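You operate a simulated robot arm through the tools that you are given. There is no shell and no other tool.

The job below is to be done with a simulated robot arm. You get a single attempt, and the scene is never put back.

TASK
Put things in order on the white folding table. At the end: the blue vase is on the grey skirting board; the grey hose joiner stands where the orange air meter stood; the salt jar with a green lid (marked "35 %") stands where the grey hose joiner stood; the orange air meter stands where the blue vase stood; whatever was shut is shut again. Leave all else as you found it, and nothing knocked over. Set down upright: blue vase.

Only the result counts: the job must be done as asked and must still hold three seconds after the hand-in. Knocking over, shifting, dropping, spilling or breaking anything else fails it. Lids that push on must go on centred and level and be pressed home; caps that screw on are set level and turned clockwise until they are tight.

THE ROBOT
A 6-joint arm with a two-finger gripper, fixed in place. Base frame: the origin is on the floor under the middle of its stand, x ahead of it, y to its left, z up; the work surface is at about z = 750. Lengths are in mm, angles in rad, forces in N, time in s.
With the tool pointing down near the work surface it reaches from about 320 to 680 mm from the base axis. Its first joint turns from -1.152 to 1.152 rad. Payload 2.45 kg.
The TCP is the grasp point between the finger pads, 30 mm short of the fingertips. In the tool frame z runs along the fingers and y along their closing line. The gripper opens to 106 mm; its body begins 79 mm behind the TCP.
Orientation is told as [roll, pitch, yaw] about the base's x, y, z axes, in that order, counted from this pose: with the fingers straight down and closing along the base's y, the tool's x points along the base's -x, its y along +y and its z along -z.

THE INTERFACE
- The arm moves only by the tool move_arm. Its argument "steps" is a list of rows, each a list of 7 numbers: the shift along the base's x, y, z in m, then the turn, a rotation vector about the base's x, y, z in rad, then the closure, from 0 (fully open) to 1 (shut). In form: [[tx, ty, tz, ax, ay, az, hand], ...]. A call has 1 to 20 rows; each row is the pose to reach, as a shift and turn from the pose commanded when the call began. A row lasts 0.2 s, in which the tool goes at most 50 mm and 0.15 rad; a call with a longer step from one row to the next is refused whole, and so is a gripper value outside its range. Where a pose cannot be reached the arm comes as near as it can. A force on the tool above 40 N (or 10 N above the force at the start of the call, whichever is more), or a blocked arm, ends the call early, and 0.2 s more pass. Each finger travels about 153 mm/s and halts on what it meets, pressing with about 38 N; the grip force reading is that of the motor and also rises with nothing between the fingers. The clock runs only during rows and for 0.2 s after the last one: add rows that repeat a pose to give the fingers time. It gives the time, the measured TCP pose, the force on the tool (base axes), the opening and the grip force at its end, in the units of the frame above (readings bear some noise), with the torque about the TCP (base axes, N m) and any sound that the robot's microphone picked up, and new pictures: "pictures" is both (left out), scene, wrist or none.
- Cameras (640 x 400 px; columns grow to the right, rows downward): "scene" is fixed at [64.4, 426.6, 1389.7]; the picture's right is [-0.63, -0.78, 0.00], its down [-0.55, 0.44, -0.71] and it looks along [0.55, -0.45, -0.70] (base axes); focal length 312 px, centre (320, 200). "wrist" rides on the gripper at [76, -2, -106] in the tool frame; the picture's right is [0.02, 1.00, 0.00], its down [-0.78, 0.02, -0.62] and it looks along [-0.62, 0.01, 0.78] (tool axes); focal length 247 px, centre (320, 200).
- point_at(camera, pixels): for up to 12 pixels [column, row] of the newest picture of that camera ("zoom" is the newest enlarged one), the place [x, y, z] in the base frame of the surface seen there, good to about 2 mm. The clock stands still meanwhile.
- close_up(camera, box): a new picture of the part [left, top, right, bottom] of that camera's present view, enlarged. The clock stands still meanwhile.
- job_done(): hands the job in; it is judged then, once.

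Leave the gripper open and the arm clear of the work at the hand-in unless told otherwise.

The tools are called by a JSON object that holds its "method" and its "body". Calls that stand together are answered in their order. move_arm: Moves the arm, as the interface text tells. Its arguments: {"type":"object","properties":{"steps":{"type":"array"},"pictures":{"type":"string","enum":["both","scene","wrist","none"]}},"required":["steps"]} The other tools are called the same way: point_at (camera, pixels) gives the place of the surface under pixels of a picture; close_up (camera, box) takes an enlarged picture of a part of a camera's view; job_done () hands the job in.

At the start:

```text
t: 0.0
tool_pos: [334.8, 74.8, 1098.0]
ee_rot: [0.002, 0.0, 0.001]
ft_force: [-0.5, -0.2, 0.2]
wrist_torque: [0.03, -0.01, 0.02]
grip_width: 106.0
grasp_force: 0.1
```

scene: 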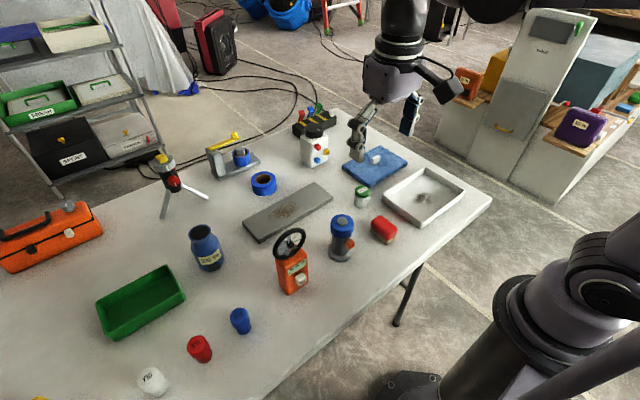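
wrist: 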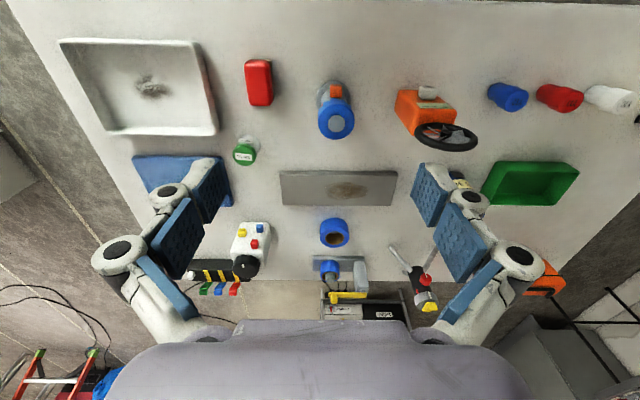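

I see the table with the blue vase around scene pixel (206,248), an orange meter with a black wheel at (292,265), a grey/blue joiner-like object at (341,238), a green-lidded jar at (362,197), and a grey board at (288,211). I'll enlarge these parts first to identify them.

{"method": "close_up", "body": {"camera": "scene", "box": [180, 160, 420, 310]}}

{"method": "close_up", "body": {"camera": "wrist", "box": [200, 40, 520, 240]}}

{"method": "close_up", "body": {"camera": "scene", "box": [140, 90, 300, 190]}}

```text
2.67 times, centred on (300, 235) of scene
```

zoom: 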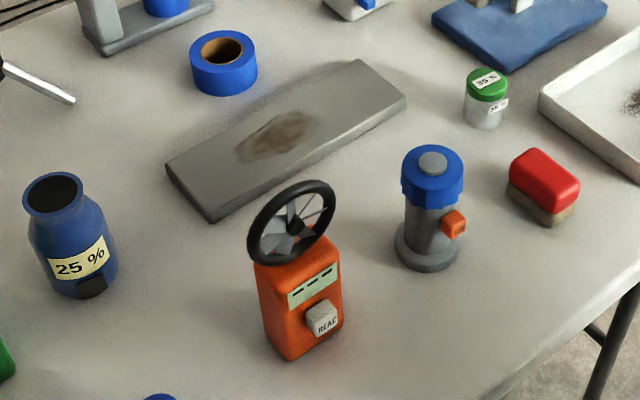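

```text
2.00 times, centred on (360, 140) of wrist
```

zoom: 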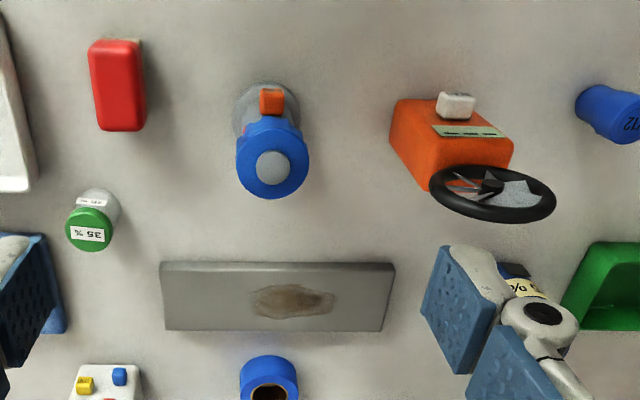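

```text
4.00 times, centred on (220, 140) of scene
```

zoom: 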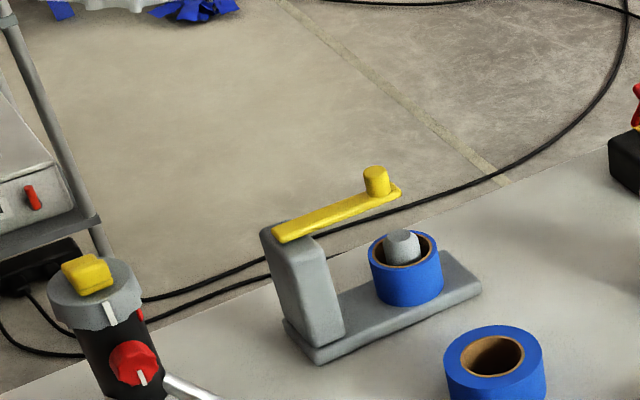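

The joiner is the grey cylinder with blue collar and orange button. The vase has a "25 %" label. I'll now measure places in the scene picture: vase mouth, body, meter, joiner, jar and board.

{"method": "close_up", "body": {"camera": "scene", "box": [170, 215, 250, 280]}}

{"method": "point_at", "body": {"camera": "scene", "pixels": [[200, 228], [190, 235], [210, 235], [206, 256], [213, 270], [195, 262], [222, 258], [288, 212], [243, 222], [313, 183], [332, 197], [259, 241]]}}

```text
6.15 times, centred on (210, 248) of scene
```

zoom: 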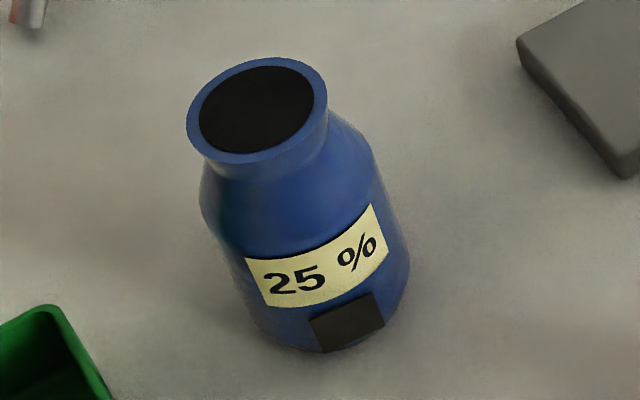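

```text
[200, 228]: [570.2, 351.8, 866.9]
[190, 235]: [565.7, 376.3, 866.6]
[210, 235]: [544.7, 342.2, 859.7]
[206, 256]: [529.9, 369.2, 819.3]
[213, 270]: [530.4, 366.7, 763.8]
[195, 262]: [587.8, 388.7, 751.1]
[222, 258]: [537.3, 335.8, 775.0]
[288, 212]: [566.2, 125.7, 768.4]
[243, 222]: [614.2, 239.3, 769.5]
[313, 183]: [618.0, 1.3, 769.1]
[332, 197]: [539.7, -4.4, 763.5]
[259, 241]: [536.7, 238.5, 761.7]
```

Vase top is near z 867, board top near z 769. Now rim and body points of the vase in the zoom.

{"method": "point_at", "body": {"camera": "zoom", "pixels": [[193, 118], [322, 90], [262, 62], [248, 158], [258, 107], [290, 150], [206, 190], [372, 160], [405, 265], [330, 345], [345, 320], [315, 275]]}}

{"method": "close_up", "body": {"camera": "scene", "box": [260, 220, 330, 300]}}

```text
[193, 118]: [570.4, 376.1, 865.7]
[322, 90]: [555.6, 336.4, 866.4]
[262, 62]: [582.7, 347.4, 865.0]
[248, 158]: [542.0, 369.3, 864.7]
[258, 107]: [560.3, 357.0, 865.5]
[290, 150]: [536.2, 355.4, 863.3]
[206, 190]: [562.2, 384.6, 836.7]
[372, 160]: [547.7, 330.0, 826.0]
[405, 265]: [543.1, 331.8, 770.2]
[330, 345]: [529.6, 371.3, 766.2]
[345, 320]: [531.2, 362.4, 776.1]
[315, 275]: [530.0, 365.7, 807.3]
```

```text
5.00 times, centred on (295, 260) of scene
```

zoom: 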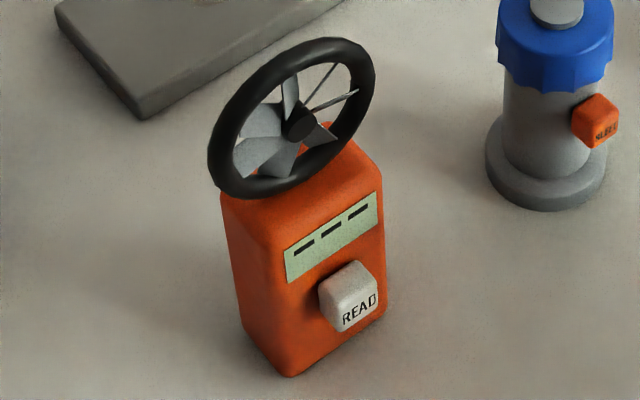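

Vase: axis about (562, 357), rim at z 866. Now points on the air meter in this zoom: body top, faces, bottom, wheel, button.

{"method": "point_at", "body": {"camera": "zoom", "pixels": [[290, 370], [245, 335], [225, 200], [270, 235], [378, 185], [383, 310], [355, 150], [350, 290], [215, 150], [370, 70], [300, 125], [330, 245]]}}

{"method": "close_up", "body": {"camera": "wrist", "box": [380, 70, 500, 160]}}

```text
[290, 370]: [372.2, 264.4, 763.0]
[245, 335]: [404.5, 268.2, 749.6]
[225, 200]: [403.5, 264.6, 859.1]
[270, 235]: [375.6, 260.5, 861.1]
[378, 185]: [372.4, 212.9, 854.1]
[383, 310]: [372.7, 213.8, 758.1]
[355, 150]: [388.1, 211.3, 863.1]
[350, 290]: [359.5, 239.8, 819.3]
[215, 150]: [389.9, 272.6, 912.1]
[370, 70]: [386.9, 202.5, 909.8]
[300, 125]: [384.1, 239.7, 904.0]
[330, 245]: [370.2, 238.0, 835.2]
```

```text
4.44 times, centred on (440, 115) of wrist
```

zoom: 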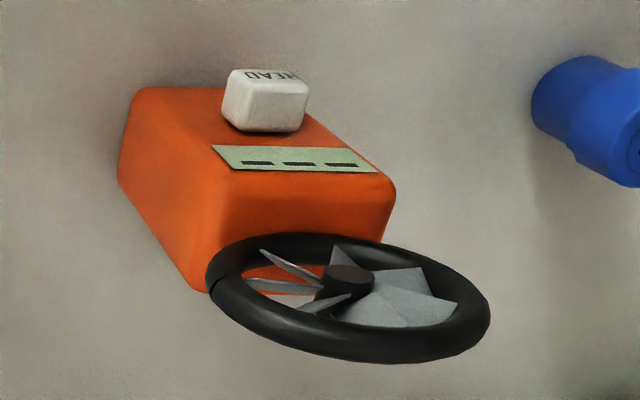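

Meter: body about x 371–410, y 212–266, top z 863, with a wheel above up to z~945. Now I'll measure the joiner and the jar, and get more points of the wheel.

{"method": "point_at", "body": {"camera": "zoom", "pixels": [[345, 345], [220, 285], [480, 320], [345, 278], [165, 230], [130, 170], [150, 95], [210, 285], [240, 85], [330, 100], [260, 120], [390, 200]]}}

{"method": "close_up", "body": {"camera": "scene", "box": [315, 205, 375, 270]}}

```text
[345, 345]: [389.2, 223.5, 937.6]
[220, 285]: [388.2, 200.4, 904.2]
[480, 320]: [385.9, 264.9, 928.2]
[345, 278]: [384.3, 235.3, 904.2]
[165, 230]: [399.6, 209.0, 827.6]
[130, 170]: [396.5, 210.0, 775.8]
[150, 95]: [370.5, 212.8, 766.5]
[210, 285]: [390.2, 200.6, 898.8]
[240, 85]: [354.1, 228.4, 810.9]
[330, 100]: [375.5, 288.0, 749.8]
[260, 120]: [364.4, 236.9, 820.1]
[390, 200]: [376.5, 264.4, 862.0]
```

```text
6.15 times, centred on (345, 238) of scene
```

zoom: 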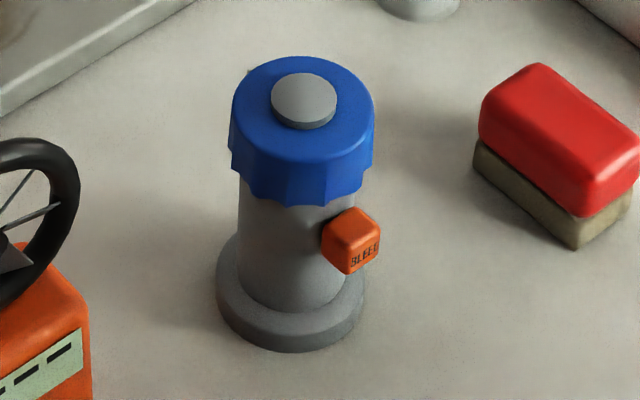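

Now the joiner: collar, body, flange and its orange "BLEED" button.

{"method": "point_at", "body": {"camera": "zoom", "pixels": [[303, 100], [235, 110], [372, 120], [300, 60], [290, 160], [272, 92], [336, 95], [245, 250], [290, 300], [290, 345], [220, 290], [350, 240]]}}

{"method": "close_up", "body": {"camera": "scene", "box": [340, 175, 400, 215]}}

```text
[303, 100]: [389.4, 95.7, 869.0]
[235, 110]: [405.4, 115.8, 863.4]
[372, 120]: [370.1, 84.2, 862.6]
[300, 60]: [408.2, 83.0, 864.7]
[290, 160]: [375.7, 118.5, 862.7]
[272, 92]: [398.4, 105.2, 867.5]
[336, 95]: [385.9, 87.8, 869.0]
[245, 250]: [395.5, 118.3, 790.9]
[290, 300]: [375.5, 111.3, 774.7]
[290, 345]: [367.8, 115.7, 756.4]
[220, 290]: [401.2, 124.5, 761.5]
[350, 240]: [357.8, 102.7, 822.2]
```

```text
10.00 times, centred on (370, 195) of scene
```

zoom: 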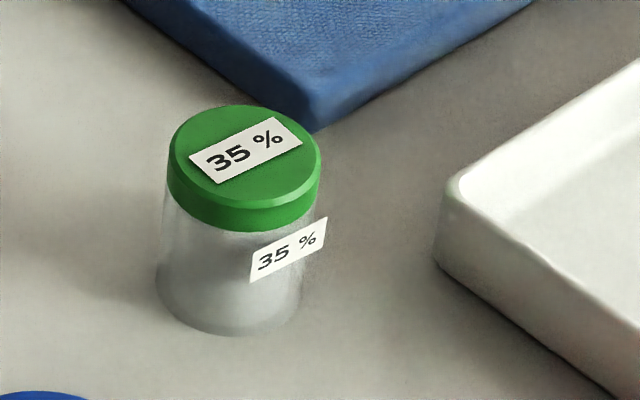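

Joiner: axis about (391, 98), top z 869, collar diameter ~50, button facing -x at z~822. Now the jar.

{"method": "point_at", "body": {"camera": "zoom", "pixels": [[245, 155], [172, 160], [317, 165], [240, 108], [240, 210], [240, 190], [170, 270], [230, 325], [295, 300], [325, 235], [210, 290], [315, 125]]}}

{"method": "close_up", "body": {"camera": "scene", "box": [360, 205, 410, 250]}}

```text
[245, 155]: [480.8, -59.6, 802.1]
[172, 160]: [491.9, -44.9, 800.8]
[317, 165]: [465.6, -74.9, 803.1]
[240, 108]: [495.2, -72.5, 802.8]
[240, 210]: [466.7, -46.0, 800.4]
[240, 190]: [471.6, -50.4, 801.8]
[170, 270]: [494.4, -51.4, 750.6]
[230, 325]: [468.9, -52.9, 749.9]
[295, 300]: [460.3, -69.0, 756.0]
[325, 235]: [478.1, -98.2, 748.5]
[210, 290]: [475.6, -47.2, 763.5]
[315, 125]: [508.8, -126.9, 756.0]
```

```text
8.89 times, centred on (385, 228) of scene
```

zoom: 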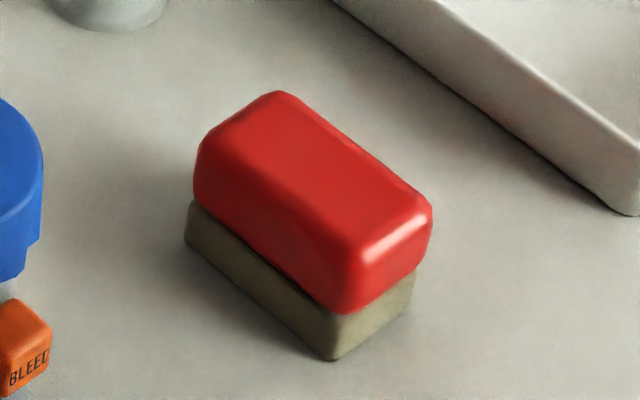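

Jar: axis about (481, -60), top z 803. Now obstacles near the vase and meter: green tray, tripod, the three small cups, tape rolls and red block.

{"method": "point_at", "body": {"camera": "scene", "pixels": [[98, 304], [168, 266], [185, 296], [106, 338], [209, 200], [162, 215], [240, 316], [198, 345], [264, 180], [240, 165], [380, 228], [408, 196]]}}

{"method": "point_at", "body": {"camera": "wrist", "pixels": [[336, 125], [333, 110], [427, 95], [510, 97], [245, 153], [338, 190], [335, 232], [258, 82], [395, 175], [282, 172], [279, 204], [398, 204]]}}

```text
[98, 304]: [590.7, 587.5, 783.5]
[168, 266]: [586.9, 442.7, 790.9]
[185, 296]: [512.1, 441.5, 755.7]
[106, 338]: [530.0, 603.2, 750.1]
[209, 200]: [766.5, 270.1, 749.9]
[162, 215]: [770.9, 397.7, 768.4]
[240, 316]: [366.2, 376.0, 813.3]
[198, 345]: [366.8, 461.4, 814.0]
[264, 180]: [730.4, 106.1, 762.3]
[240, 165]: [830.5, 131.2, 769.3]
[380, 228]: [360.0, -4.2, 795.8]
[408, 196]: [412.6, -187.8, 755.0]
```

```text
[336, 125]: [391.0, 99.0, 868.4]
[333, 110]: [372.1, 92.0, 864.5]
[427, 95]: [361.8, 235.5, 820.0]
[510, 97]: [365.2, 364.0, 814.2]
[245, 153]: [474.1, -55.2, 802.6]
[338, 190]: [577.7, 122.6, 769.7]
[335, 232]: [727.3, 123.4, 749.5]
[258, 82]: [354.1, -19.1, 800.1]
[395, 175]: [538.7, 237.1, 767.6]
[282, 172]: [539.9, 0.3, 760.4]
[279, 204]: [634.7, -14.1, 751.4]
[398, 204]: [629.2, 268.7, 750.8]
```

Distances are clear: the tray begins at y≈441, so I'll close the fingers along x for the vase. First I look closely at the vase's lower patch, then move above the vase at z≈1000 while turning the tool +90° about z.

{"method": "close_up", "body": {"camera": "scene", "box": [195, 240, 227, 275]}}

{"method": "move_arm", "body": {"steps": [[0.0189, 0.0235, -0.008, 0, 0, 0.131, 0], [0.0379, 0.047, -0.016, 0, 0, 0.262, 0], [0.0568, 0.0706, -0.024, 0, 0, 0.393, 0], [0.0757, 0.0941, -0.033, 0, 0, 0.524, 0], [0.0947, 0.1176, -0.041, 0, 0, 0.654, 0], [0.1136, 0.1411, -0.049, 0, 0, 0.785, 0], [0.1325, 0.1646, -0.057, 0, 0, 0.916, 0], [0.1515, 0.1881, -0.065, 0, 0, 1.047, 0], [0.1704, 0.2117, -0.073, 0, 0, 1.178, 0], [0.1893, 0.2352, -0.082, 0, 0, 1.309, 0], [0.2083, 0.2587, -0.09, 0, 0, 1.44, 0], [0.2272, 0.2822, -0.098, 0, 0, 1.571, 0], [0.2272, 0.2822, -0.098, 0, 0, 1.571, 0]]}}

```text
11.43 times, centred on (211, 258) of scene
```

zoom: 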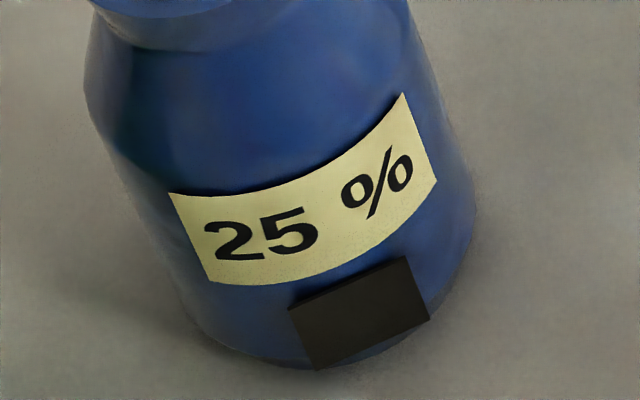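

```text
t: 2.8
tool_pos: [562.5, 356.7, 998.7]
ee_rot: [0.001, 0.001, 1.574]
ft_force: [0.5, -0.2, 0.1]
wrist_torque: [0.0, 0.03, 0.03]
grip_width: 106.2
grasp_force: 0.0
```

scene: 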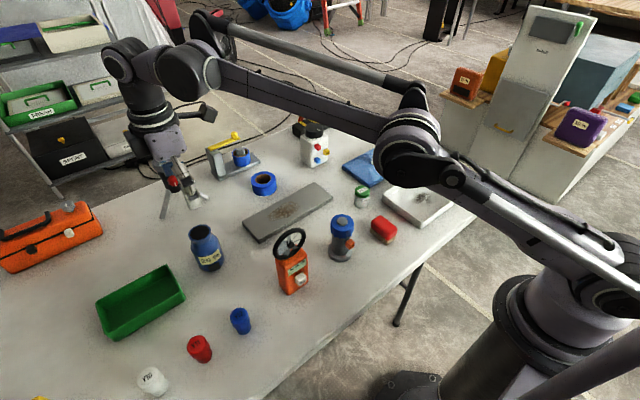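
wrist: 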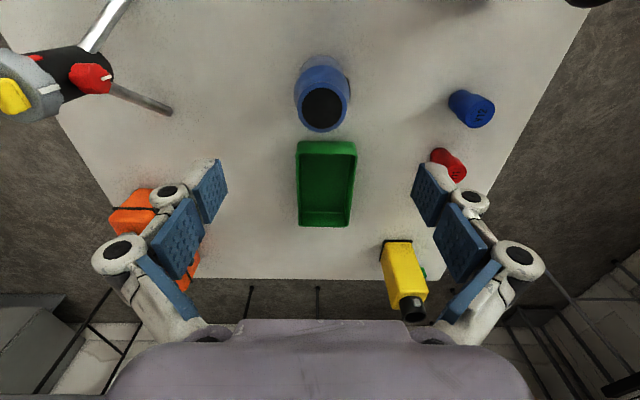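

The arm is above the vase; the vase mouth is at about (322,108) in the wrist picture, where the TCP line predicts. I'll check the rim points from the wrist view to centre precisely.

{"method": "close_up", "body": {"camera": "wrist", "box": [280, 40, 370, 140]}}

{"method": "point_at", "body": {"camera": "wrist", "pixels": [[301, 110], [343, 110], [322, 90], [322, 129], [322, 108], [297, 85], [349, 82], [310, 70], [300, 150], [345, 150], [430, 190], [205, 185]]}}

```text
4.00 times, centred on (325, 90) of wrist
```

zoom: 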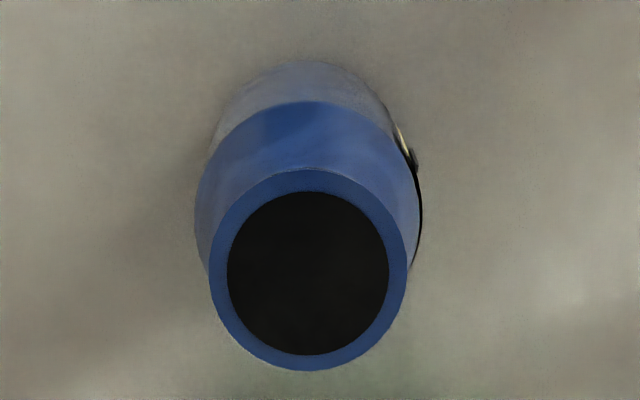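

```text
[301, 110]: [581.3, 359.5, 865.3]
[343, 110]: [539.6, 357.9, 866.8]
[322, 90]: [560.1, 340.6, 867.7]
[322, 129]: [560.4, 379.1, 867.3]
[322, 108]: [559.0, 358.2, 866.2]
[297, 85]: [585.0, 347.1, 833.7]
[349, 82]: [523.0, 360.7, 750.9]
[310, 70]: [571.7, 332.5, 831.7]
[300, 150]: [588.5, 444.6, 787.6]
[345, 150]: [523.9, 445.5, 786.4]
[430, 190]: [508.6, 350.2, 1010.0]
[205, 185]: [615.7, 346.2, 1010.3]
```

The rim circle gives the vase axis at about (562, 358), record that as the vase's place. Now descend with open fingers to TCP z≈820.

{"method": "move_arm", "body": {"steps": [[-0.0005, 0.001, -0.025, 0, 0, 0, 0], [-0.0005, 0.001, -0.05, 0, 0, 0, 0], [-0.0005, 0.001, -0.075, 0, 0, 0, 0], [-0.0005, 0.001, -0.1, 0, 0, 0, 0], [-0.0005, 0.001, -0.12, 0, 0, 0, 0], [-0.0005, 0.001, -0.14, 0, 0, 0, 0], [-0.0005, 0.001, -0.16, 0, 0, 0, 0], [-0.0005, 0.001, -0.18, 0, 0, 0, 0], [-0.0005, 0.001, -0.18, 0, 0, 0, 0]]}}

```text
t: 4.8
tool_pos: [562.1, 357.2, 819.0]
ee_rot: [0.002, 0.001, 1.57]
ft_force: [0.2, -0.4, -0.6]
wrist_torque: [0.0, 0.02, 0.04]
grip_width: 106.2
grasp_force: 0.2
```

scene: 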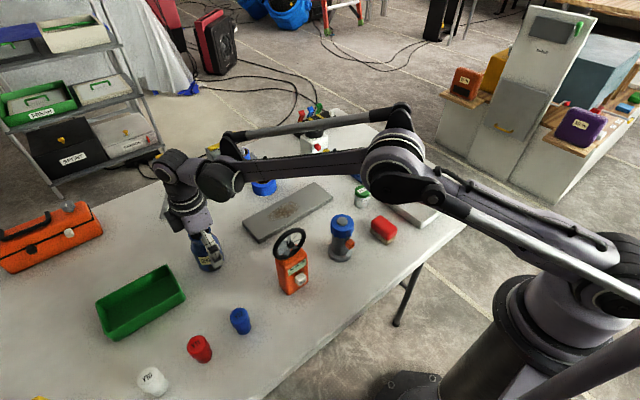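
wrist: 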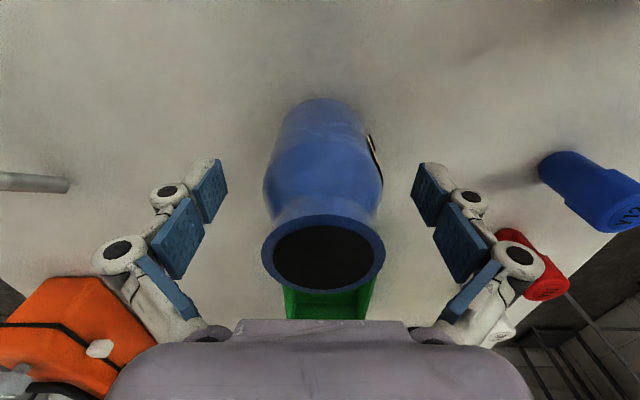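

The vase sits between the fingers, force is near zero. Now I close on its body.

{"method": "move_arm", "body": {"steps": [[0, 0, 0, 0, 0, 0, 0.2], [0, 0, 0, 0, 0, 0, 0.35], [0, 0, 0, 0, 0, 0, 0.5], [0, 0, 0, 0, 0, 0, 0.7], [0, 0, 0, 0, 0, 0, 1], [0, 0, 0, 0, 0, 0, 1]]}}

```text
t: 6.2
tool_pos: [561.3, 358.4, 818.7]
ee_rot: [0.001, 0.0, 1.571]
ft_force: [-0.6, 0.6, 4.2]
wrist_torque: [-0.01, 0.03, 0.09]
grip_width: 60.2
grasp_force: 37.8
```

scene: 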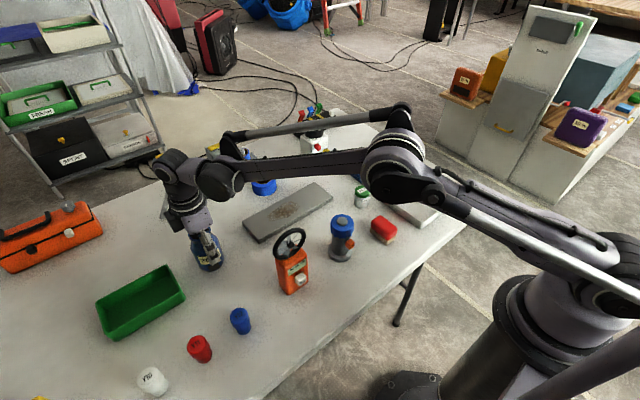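
wrist: 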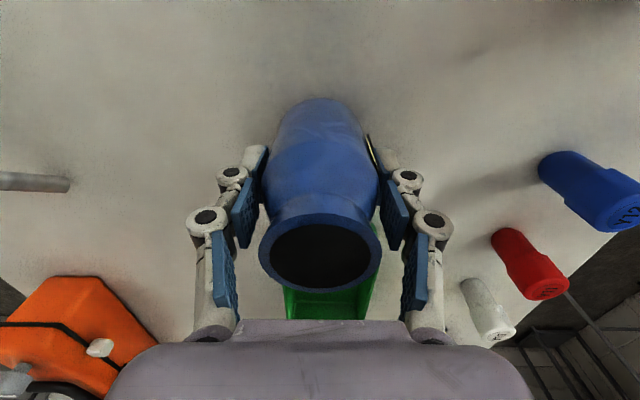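

Held at 60.2 mm width, 37.8 N. Now lift gently by 20 mm, then up to 120 mm, and read the force.

{"method": "move_arm", "body": {"steps": [[0, 0, 0.005, 0, 0, 0, 1], [0, 0, 0.015, 0, 0, 0, 1], [0, 0, 0.03, 0, 0, 0, 1], [0, 0, 0.05, 0, 0, 0, 1], [0, 0, 0.07, 0, 0, 0, 1], [0, 0, 0.09, 0, 0, 0, 1], [0, 0, 0.11, 0, 0, 0, 1], [0, 0, 0.12, 0, 0, 0, 1], [0, 0, 0.12, 0, 0, 0, 1]]}}

```text
t: 8.2
tool_pos: [562.7, 359.6, 939.4]
ee_rot: [0.0, 0.0, 1.571]
ft_force: [0.6, -0.2, -2.1]
wrist_torque: [-0.02, -0.01, 0.04]
grip_width: 60.5
grasp_force: 38.1
```

scene: 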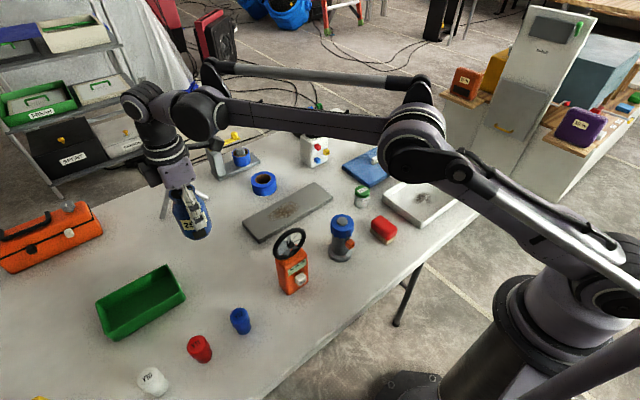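
wrist: 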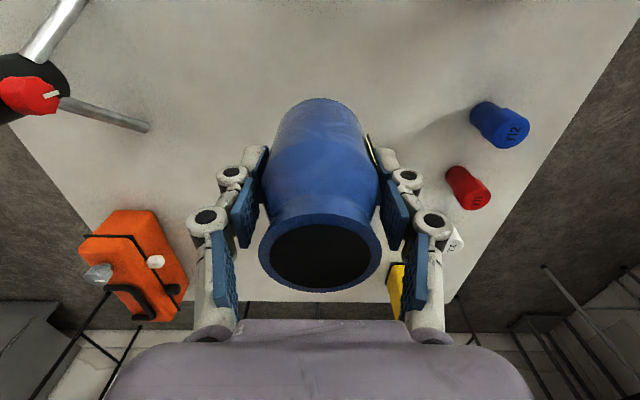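

The vase is held upright (about 2.5 N). The vase bottom is 69 mm below the TCP. Next: carry it over the board centre at about (577, 118), still at z 940.

{"method": "move_arm", "body": {"steps": [[0.001, -0.012, 0, 0, 0, 0, 1], [0.0025, -0.036, 0, 0, 0, 0, 1], [0.004, -0.062, 0, 0, 0, 0, 1], [0.006, -0.09, 0, 0, 0, 0, 1], [0.0075, -0.118, 0, 0, 0, 0, 1], [0.0095, -0.146, 0, 0, 0, 0, 1], [0.011, -0.174, 0, 0, 0, 0, 1], [0.013, -0.2, 0, 0, 0, 0, 1], [0.0145, -0.222, 0, 0, 0, 0, 1], [0.0155, -0.236, 0, 0, 0, 0, 1], [0.0155, -0.24, 0, 0, 0, 0, 1], [0.0155, -0.24, 0, 0, 0, 0, 1]]}}

```text
t: 10.8
tool_pos: [577.6, 117.9, 939.7]
ee_rot: [0.003, 0.0, 1.572]
ft_force: [0.1, 0.6, -2.5]
wrist_torque: [-0.01, -0.02, 0.0]
grip_width: 60.1
grasp_force: 38.0
```

scene: 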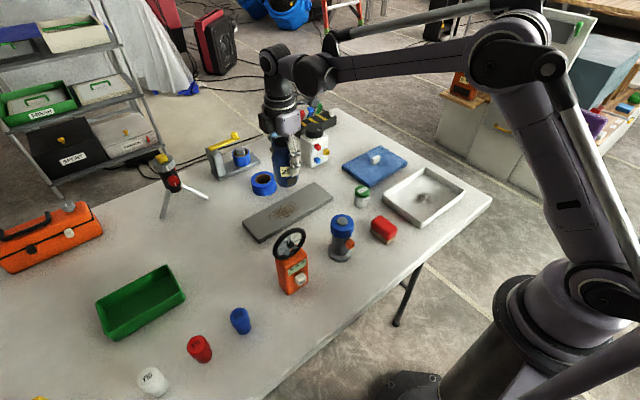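
wrist: 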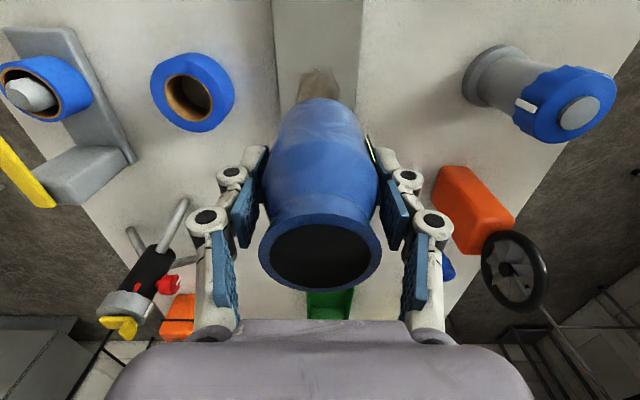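

Over the board. I check the board's edges in this wrist view before setting down.

{"method": "point_at", "body": {"camera": "wrist", "pixels": [[270, 30], [276, 30], [283, 60], [360, 30], [366, 60], [355, 100], [315, 80], [290, 110], [276, 8], [362, 4]]}}

{"method": "close_up", "body": {"camera": "wrist", "box": [250, 0, 390, 130]}}

{"method": "close_up", "body": {"camera": "scene", "box": [235, 130, 345, 245]}}

```text
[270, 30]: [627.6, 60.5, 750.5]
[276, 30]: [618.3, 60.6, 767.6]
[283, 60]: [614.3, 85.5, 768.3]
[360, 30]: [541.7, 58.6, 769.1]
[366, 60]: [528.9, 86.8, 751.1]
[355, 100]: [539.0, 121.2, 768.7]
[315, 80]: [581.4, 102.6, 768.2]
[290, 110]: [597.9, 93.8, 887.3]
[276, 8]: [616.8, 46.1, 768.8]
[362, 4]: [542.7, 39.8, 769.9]
```

```text
3.08 times, centred on (320, 65) of wrist
```

zoom: 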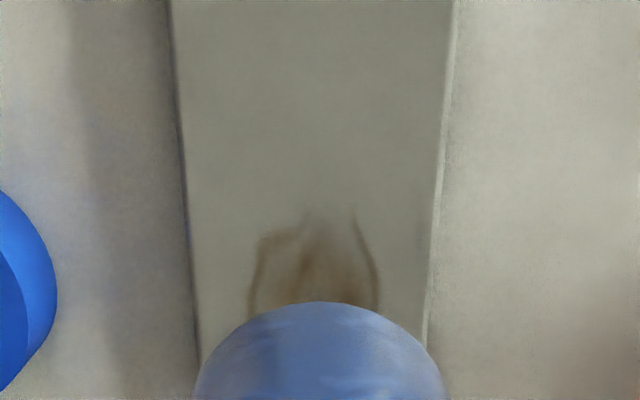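

```text
3.48 times, centred on (290, 188) of scene
```

zoom: 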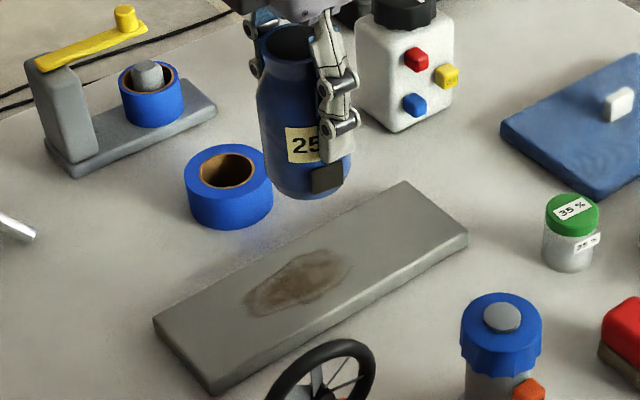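

Board spans x≈539–618; centre x≈578. Lowering the vase to just above the board (expected contact at TCP z≈838).

{"method": "move_arm", "body": {"steps": [[0.001, 0, -0.02, 0, 0, 0, 1], [0.001, 0, -0.045, 0, 0, 0, 1], [0.001, 0, -0.065, 0, 0, 0, 1], [0.001, 0, -0.08, 0, 0, 0, 1], [0.001, 0, -0.09, 0, 0, 0, 1], [0.001, 0, -0.096, 0, 0, 0, 1], [0.001, 0, -0.098, 0, 0, 0, 1], [0.001, 0, -0.098, 0, 0, 0, 1]], "pictures": "scene"}}

```text
t: 12.6
tool_pos: [578.0, 118.6, 841.9]
ee_rot: [0.003, -0.001, 1.571]
ft_force: [-0.3, -0.2, -1.9]
wrist_torque: [-0.02, 0.01, -0.04]
grip_width: 60.3
grasp_force: 37.7
```

scene: 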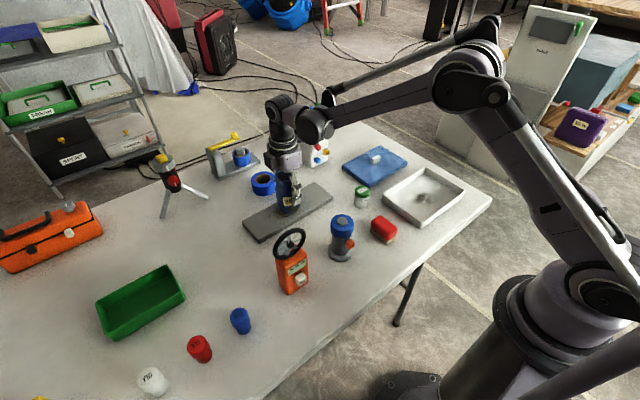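

Still hanging free (Fz -1.9). Now in 1 mm steps until the board takes the weight.

{"method": "move_arm", "body": {"steps": [[0, 0, -0.001, 0, 0, 0, 1], [0, 0, -0.002, 0, 0, 0, 1], [0, 0, -0.003, 0, 0, 0, 1], [0, 0, -0.0035, 0, 0, 0, 1], [0, 0, -0.0035, 0, 0, 0, 1]], "pictures": "none"}}

```text
t: 13.8
tool_pos: [578.7, 119.5, 837.1]
ee_rot: [0.0, 0.0, 1.571]
ft_force: [0.7, 0.9, -1.2]
wrist_torque: [0.0, -0.01, 0.0]
grip_width: 59.9
grasp_force: 38.3
```

Fz is -1.2 N; not yet clearly seated. Half-millimetre steps further down.

{"method": "move_arm", "body": {"steps": [[0, 0, -0.0005, 0, 0, 0, 1], [0, 0, -0.001, 0, 0, 0, 1], [0, 0, -0.0015, 0, 0, 0, 1], [0, 0, -0.0015, 0, 0, 0, 1]], "pictures": "none"}}

```text
t: 14.8
tool_pos: [578.9, 118.8, 838.4]
ee_rot: [-0.001, 0.0, 1.572]
ft_force: [2.1, 1.4, 21.2]
wrist_torque: [0.05, -0.09, 0.21]
grip_width: 59.9
grasp_force: 38.3
```

Contact: 21 N. I back off 0.7 mm to ease the press, then open the fingers.

{"method": "move_arm", "body": {"steps": [[0, 0, 0.0008, 0, 0, 0, 1], [0, 0, 0.0008, 0, 0, 0, 1]], "pictures": "none"}}

```text
t: 15.4
tool_pos: [578.9, 118.5, 837.3]
ee_rot: [0.001, -0.004, 1.57]
ft_force: [3.2, 1.4, 14.7]
wrist_torque: [0.08, -0.18, 0.06]
grip_width: 60.3
grasp_force: 37.5
```

{"method": "move_arm", "body": {"steps": [[0, 0, 0.0005, 0, 0, 0, 1], [0, 0, 0.0005, 0, 0, 0, 1]], "pictures": "none"}}

```text
t: 16.0
tool_pos: [577.4, 118.7, 837.8]
ee_rot: [0.002, 0.0, 1.571]
ft_force: [2.8, 0.4, 4.2]
wrist_torque: [0.13, -0.14, -0.04]
grip_width: 60.2
grasp_force: 37.9
```

Only 4 N now; the vase stands on the board. I open the fingers.

{"method": "move_arm", "body": {"steps": [[0, 0, 0, 0, 0, 0, 0.4], [0, 0, 0, 0, 0, 0, 0.3], [0, 0, 0, 0, 0, 0, 0.2], [0, 0, 0, 0, 0, 0, 0.1], [0, 0, 0, 0, 0, 0, 0], [0, 0, 0, 0, 0, 0, 0]]}}

```text
t: 17.4
tool_pos: [576.6, 118.6, 839.1]
ee_rot: [0.001, -0.001, 1.571]
ft_force: [0.6, -0.6, -0.2]
wrist_torque: [0.0, -0.02, 0.0]
grip_width: 105.9
grasp_force: 0.1
```

scene: 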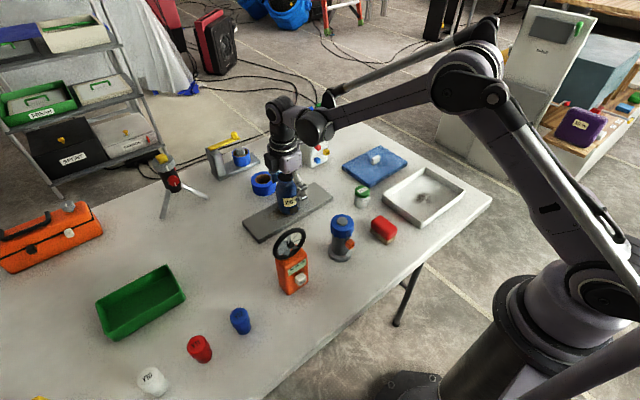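
wrist: 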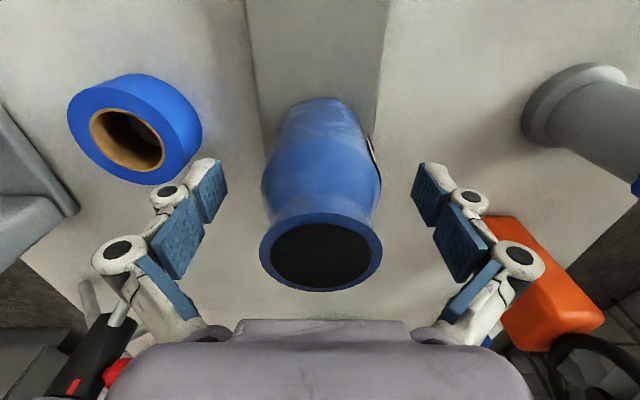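

The vase stands free on the board. I raise straight up 172 mm, then go above the meter at about (388, 238), z 1010.

{"method": "move_arm", "body": {"steps": [[0, 0, 0.02, 0, 0, 0, 0], [0, 0, 0.05, 0, 0, 0, 0], [0, 0, 0.09, 0, 0, 0, 0], [0, 0, 0.13, 0, 0, 0, 0], [0, 0, 0.172, 0, 0, 0, 0], [-0.025, 0.016, 0.172, 0, 0, 0, 0], [-0.06, 0.038, 0.172, 0, 0, 0, 0], [-0.095, 0.06, 0.172, 0, 0, 0, 0], [-0.13, 0.083, 0.172, 0, 0, 0, 0], [-0.16, 0.102, 0.172, 0, 0, 0, 0], [-0.18, 0.114, 0.172, 0, 0, 0, 0], [-0.1895, 0.1205, 0.172, 0, 0, 0, 0], [-0.1895, 0.1205, 0.172, 0, 0, 0, 0]]}}

```text
t: 20.2
tool_pos: [388.5, 239.1, 1010.0]
ee_rot: [0.001, 0.0, 1.57]
ft_force: [0.4, -0.8, -0.2]
wrist_torque: [0.01, 0.0, 0.02]
grip_width: 106.1
grasp_force: 0.0
```

scene: 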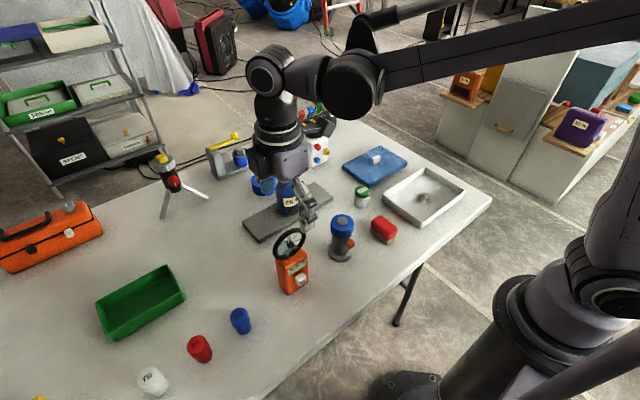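
wrist: 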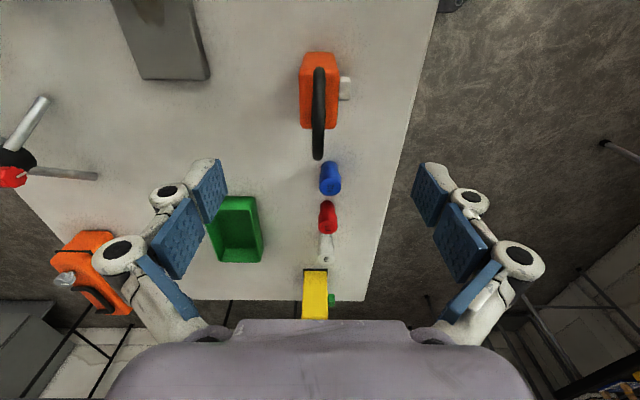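

Above the meter: I see the wheel edge-on at (318,115) and the body at (318,90). Zooming in to measure the body's exact centre and back face.

{"method": "close_up", "body": {"camera": "wrist", "box": [280, 35, 370, 170]}}

{"method": "point_at", "body": {"camera": "wrist", "pixels": [[301, 60], [301, 100], [302, 118], [333, 60], [337, 100], [335, 115], [310, 55], [325, 120], [318, 72], [319, 110], [318, 155], [346, 88]]}}

```text
2.96 times, centred on (325, 102) of wrist
```

zoom: 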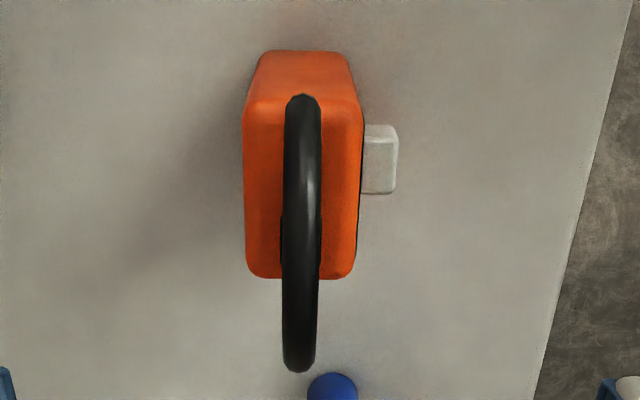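

```text
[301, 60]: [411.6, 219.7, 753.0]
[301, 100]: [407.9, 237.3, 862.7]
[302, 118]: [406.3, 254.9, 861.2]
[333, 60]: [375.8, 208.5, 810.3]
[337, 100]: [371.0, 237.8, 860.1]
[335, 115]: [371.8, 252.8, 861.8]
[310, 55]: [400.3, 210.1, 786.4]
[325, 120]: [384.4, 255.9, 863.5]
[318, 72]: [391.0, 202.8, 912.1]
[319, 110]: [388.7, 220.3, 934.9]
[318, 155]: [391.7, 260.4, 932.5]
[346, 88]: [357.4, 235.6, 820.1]
```

Body: x 370–409 (centre 389.5), y 210–267 (centre 238.5); the button is below z 820. I check the wheel's top height for palm clearance.

{"method": "point_at", "body": {"camera": "wrist", "pixels": [[318, 115], [318, 120], [318, 125], [318, 130], [318, 135], [318, 140], [318, 145]]}}

{"method": "point_at", "body": {"camera": "scene", "pixels": [[290, 229], [292, 229], [288, 230], [295, 229], [300, 230]]}}

{"method": "close_up", "body": {"camera": "scene", "box": [260, 180, 330, 300]}}

```text
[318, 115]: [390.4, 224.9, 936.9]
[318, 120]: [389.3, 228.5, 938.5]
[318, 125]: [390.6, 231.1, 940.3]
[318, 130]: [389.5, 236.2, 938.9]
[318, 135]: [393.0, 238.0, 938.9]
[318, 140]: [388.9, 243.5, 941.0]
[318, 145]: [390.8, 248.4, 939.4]
```

```text
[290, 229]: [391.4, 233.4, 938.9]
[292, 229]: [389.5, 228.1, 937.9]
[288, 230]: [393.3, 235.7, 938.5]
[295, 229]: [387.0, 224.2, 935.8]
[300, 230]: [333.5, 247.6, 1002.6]
```

```text
3.33 times, centred on (295, 240) of scene
```

zoom: 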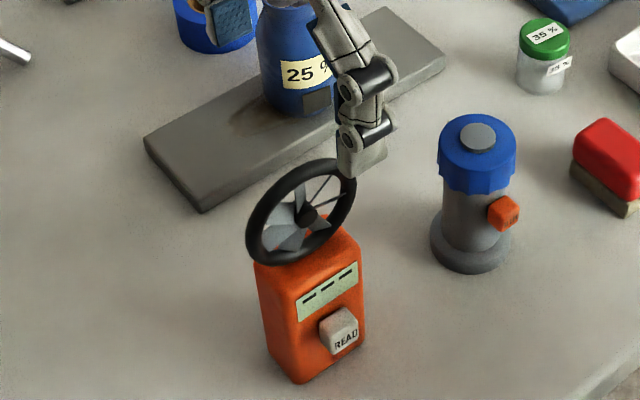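

Wheel top is z≈940, so with TCP at z 868 the palm clears by about 7 mm and the tips (838) hold the body's top 25 mm, above the button. Descend there with open fingers.

{"method": "move_arm", "body": {"steps": [[0.001, 0, -0.025, 0, 0, 0, 0], [0.001, 0, -0.05, 0, 0, 0, 0], [0.001, 0, -0.075, 0, 0, 0, 0], [0.001, 0, -0.1, 0, 0, 0, 0], [0.001, 0, -0.12, 0, 0, 0, 0], [0.001, 0, -0.132, 0, 0, 0, 0], [0.001, 0, -0.138, 0, 0, 0, 0], [0.001, 0, -0.142, 0, 0, 0, 0], [0.001, 0, -0.142, 0, 0, 0, 0]]}}

```text
t: 22.2
tool_pos: [390.1, 238.4, 867.9]
ee_rot: [0.001, -0.001, 1.571]
ft_force: [0.6, -0.6, 1.0]
wrist_torque: [-0.01, 0.01, -0.04]
grip_width: 105.9
grasp_force: 0.1
```

scene: 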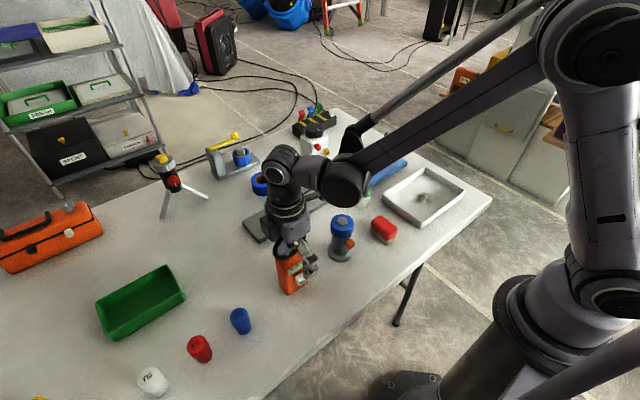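
wrist: 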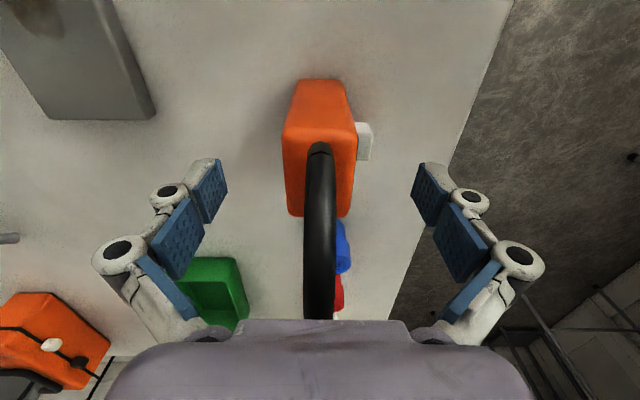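

Wheel passes between the fingers, no contact. Now close on the body's top.

{"method": "move_arm", "body": {"steps": [[0, 0, 0, 0, 0, 0, 0.2], [0, 0, 0, 0, 0, 0, 0.4], [0, 0, 0, 0, 0, 0, 0.55], [0, 0, 0, 0, 0, 0, 0.62], [0, 0, 0, 0, 0, 0, 0.7], [0, 0, 0, 0, 0, 0, 1], [0, 0, 0, 0, 0, 0, 1]]}}

```text
t: 23.8
tool_pos: [389.6, 239.2, 868.4]
ee_rot: [-0.001, 0.0, 1.571]
ft_force: [0.6, 0.5, 2.9]
wrist_torque: [-0.01, 0.03, 0.02]
grip_width: 39.0
grasp_force: 38.3
```

scene: 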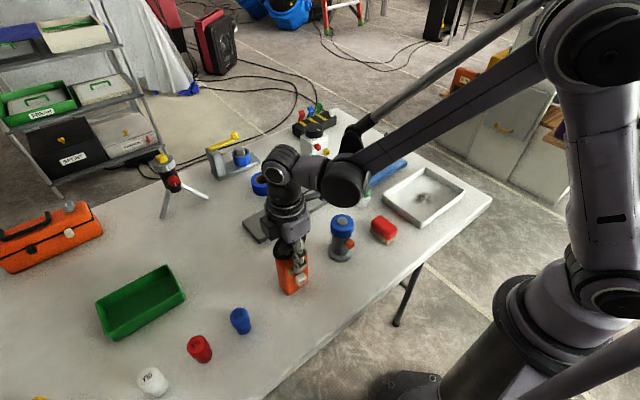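
wrist: 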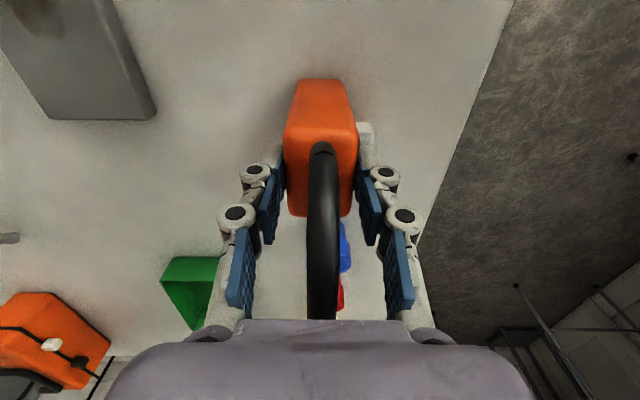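

Gripped at 39.0 mm. Lift gently.

{"method": "move_arm", "body": {"steps": [[0, 0, 0.003, 0, 0, 0, 1], [0, 0, 0.008, 0, 0, 0, 1], [0, 0, 0.015, 0, 0, 0, 1], [0, 0, 0.03, 0, 0, 0, 1], [0, 0, 0.05, 0, 0, 0, 1], [0, 0, 0.07, 0, 0, 0, 1], [0, 0, 0.08, 0, 0, 0, 1], [0, 0, 0.08, 0, 0, 0, 1]]}}

```text
t: 25.6
tool_pos: [389.8, 239.2, 948.0]
ee_rot: [0.001, -0.001, 1.569]
ft_force: [0.2, -0.1, -0.7]
wrist_torque: [-0.03, 0.0, -0.01]
grip_width: 39.1
grasp_force: 37.8
```

scene: 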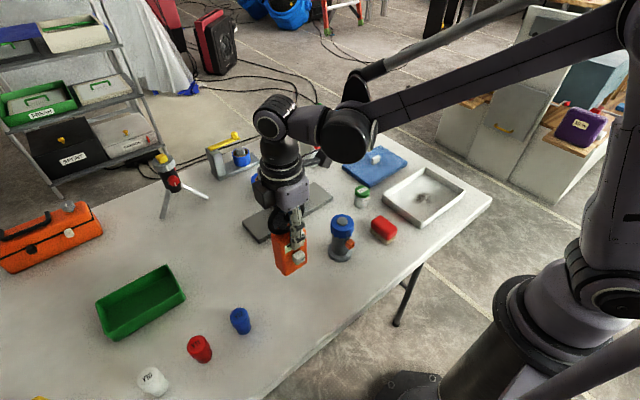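
wrist: 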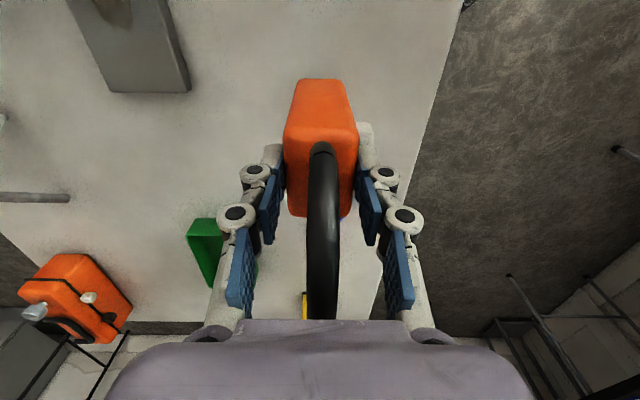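

The meter is held, body still square in the picture. Carry it to above the vase's old place (562, 358).

{"method": "move_arm", "body": {"steps": [[0.008, 0.0055, 0, 0, 0, 0, 1], [0.025, 0.0173, 0, 0, 0, 0, 1], [0.045, 0.0312, 0, 0, 0, 0, 1], [0.065, 0.045, 0, 0, 0, 0, 1], [0.085, 0.0589, 0, 0, 0, 0, 1], [0.105, 0.0727, 0, 0, 0, 0, 1], [0.125, 0.0866, 0, 0, 0, 0, 1], [0.143, 0.0991, 0, 0, 0, 0, 1], [0.158, 0.1095, 0, 0, 0, 0, 1], [0.168, 0.1164, 0, 0, 0, 0, 1], [0.1725, 0.1195, 0, 0, 0, 0, 1], [0.1725, 0.1195, 0, 0, 0, 0, 1]]}}

```text
t: 28.2
tool_pos: [561.3, 358.9, 946.6]
ee_rot: [0.001, 0.001, 1.571]
ft_force: [-0.4, 0.2, -1.6]
wrist_torque: [-0.01, 0.02, 0.03]
grip_width: 39.2
grasp_force: 37.7
```

scene: 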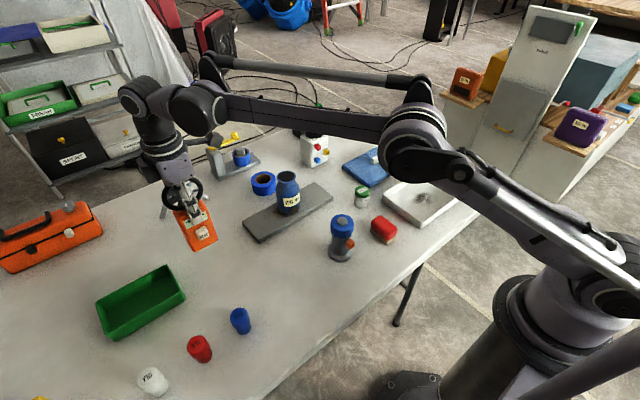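
wrist: 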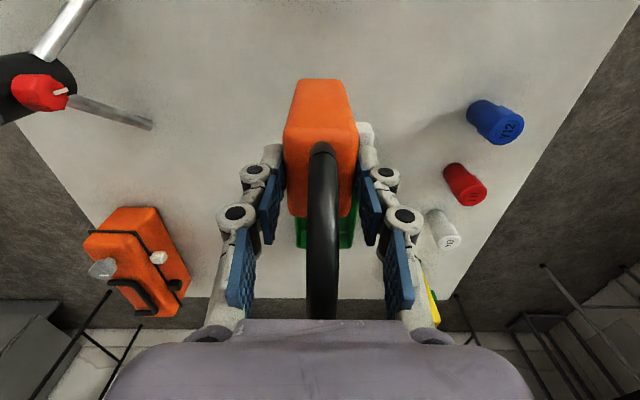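

Lower the meter to about 3 mm above the table (TCP z≈871).

{"method": "move_arm", "body": {"steps": [[0, 0, -0.02, 0, 0, 0, 1], [0, 0, -0.04, 0, 0, 0, 1], [0, 0, -0.058, 0, 0, 0, 1], [0, 0, -0.07, 0, 0, 0, 1], [0, 0, -0.076, 0, 0, 0, 1], [0, 0, -0.078, 0, 0, 0, 1], [0, 0, -0.078, 0, 0, 0, 1]], "pictures": "scene"}}

```text
t: 29.8
tool_pos: [561.9, 358.3, 869.7]
ee_rot: [0.003, 0.0, 1.57]
ft_force: [-0.3, -0.5, -1.0]
wrist_torque: [0.0, 0.02, 0.01]
grip_width: 39.0
grasp_force: 38.6
```

scene: 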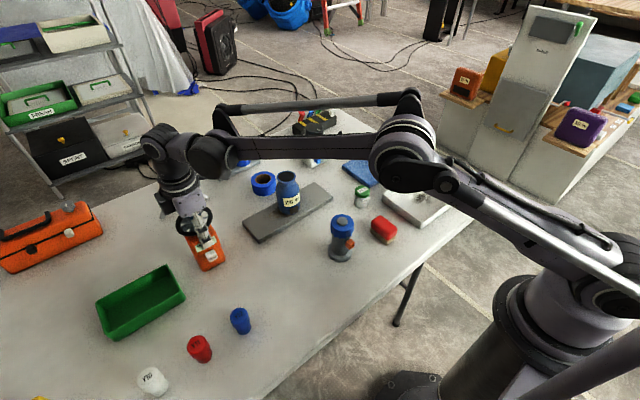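

Now half-millimetre steps to touch.

{"method": "move_arm", "body": {"steps": [[0, 0, -0.0005, 0, 0, 0, 1], [0, 0, -0.001, 0, 0, 0, 1], [0, 0, -0.0015, 0, 0, 0, 1], [0, 0, -0.002, 0, 0, 0, 1], [0, 0, -0.002, 0, 0, 0, 1]], "pictures": "none"}}

```text
t: 31.0
tool_pos: [562.7, 358.6, 868.8]
ee_rot: [0.001, 0.0, 1.569]
ft_force: [0.8, 0.2, 5.8]
wrist_torque: [0.06, 0.02, -0.01]
grip_width: 39.1
grasp_force: 38.1
```

Touched with 5.8 N. Open the fingers.

{"method": "move_arm", "body": {"steps": [[0, 0, 0, 0, 0, 0, 0.62], [0, 0, 0, 0, 0, 0, 0.58], [0, 0, 0, 0, 0, 0, 0.45], [0, 0, 0, 0, 0, 0, 0.25], [0, 0, 0, 0, 0, 0, 0], [0, 0, 0, 0, 0, 0, 0]]}}

```text
t: 32.4
tool_pos: [562.3, 357.9, 867.3]
ee_rot: [0.001, 0.0, 1.571]
ft_force: [0.3, 0.5, 0.2]
wrist_torque: [0.01, -0.01, 0.03]
grip_width: 106.0
grasp_force: 0.1
```

scene: 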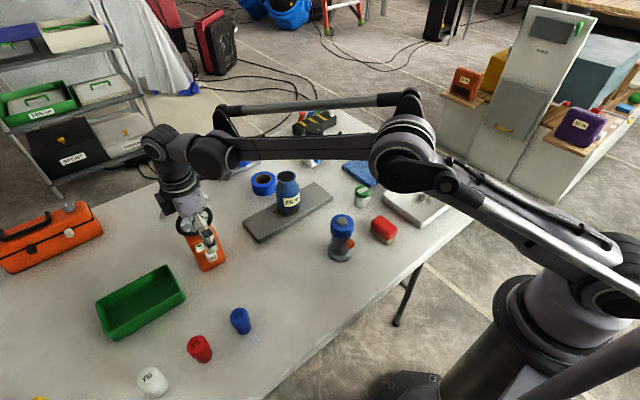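
wrist: 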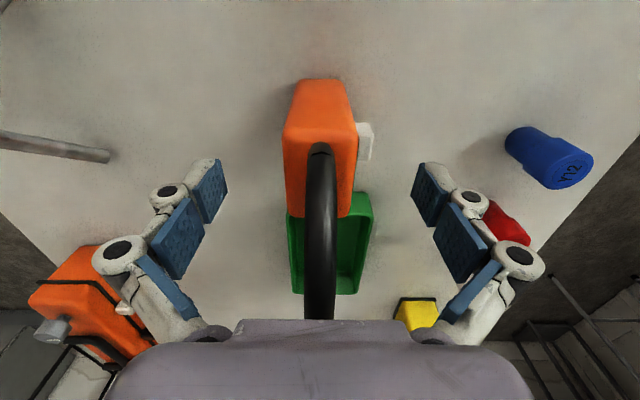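

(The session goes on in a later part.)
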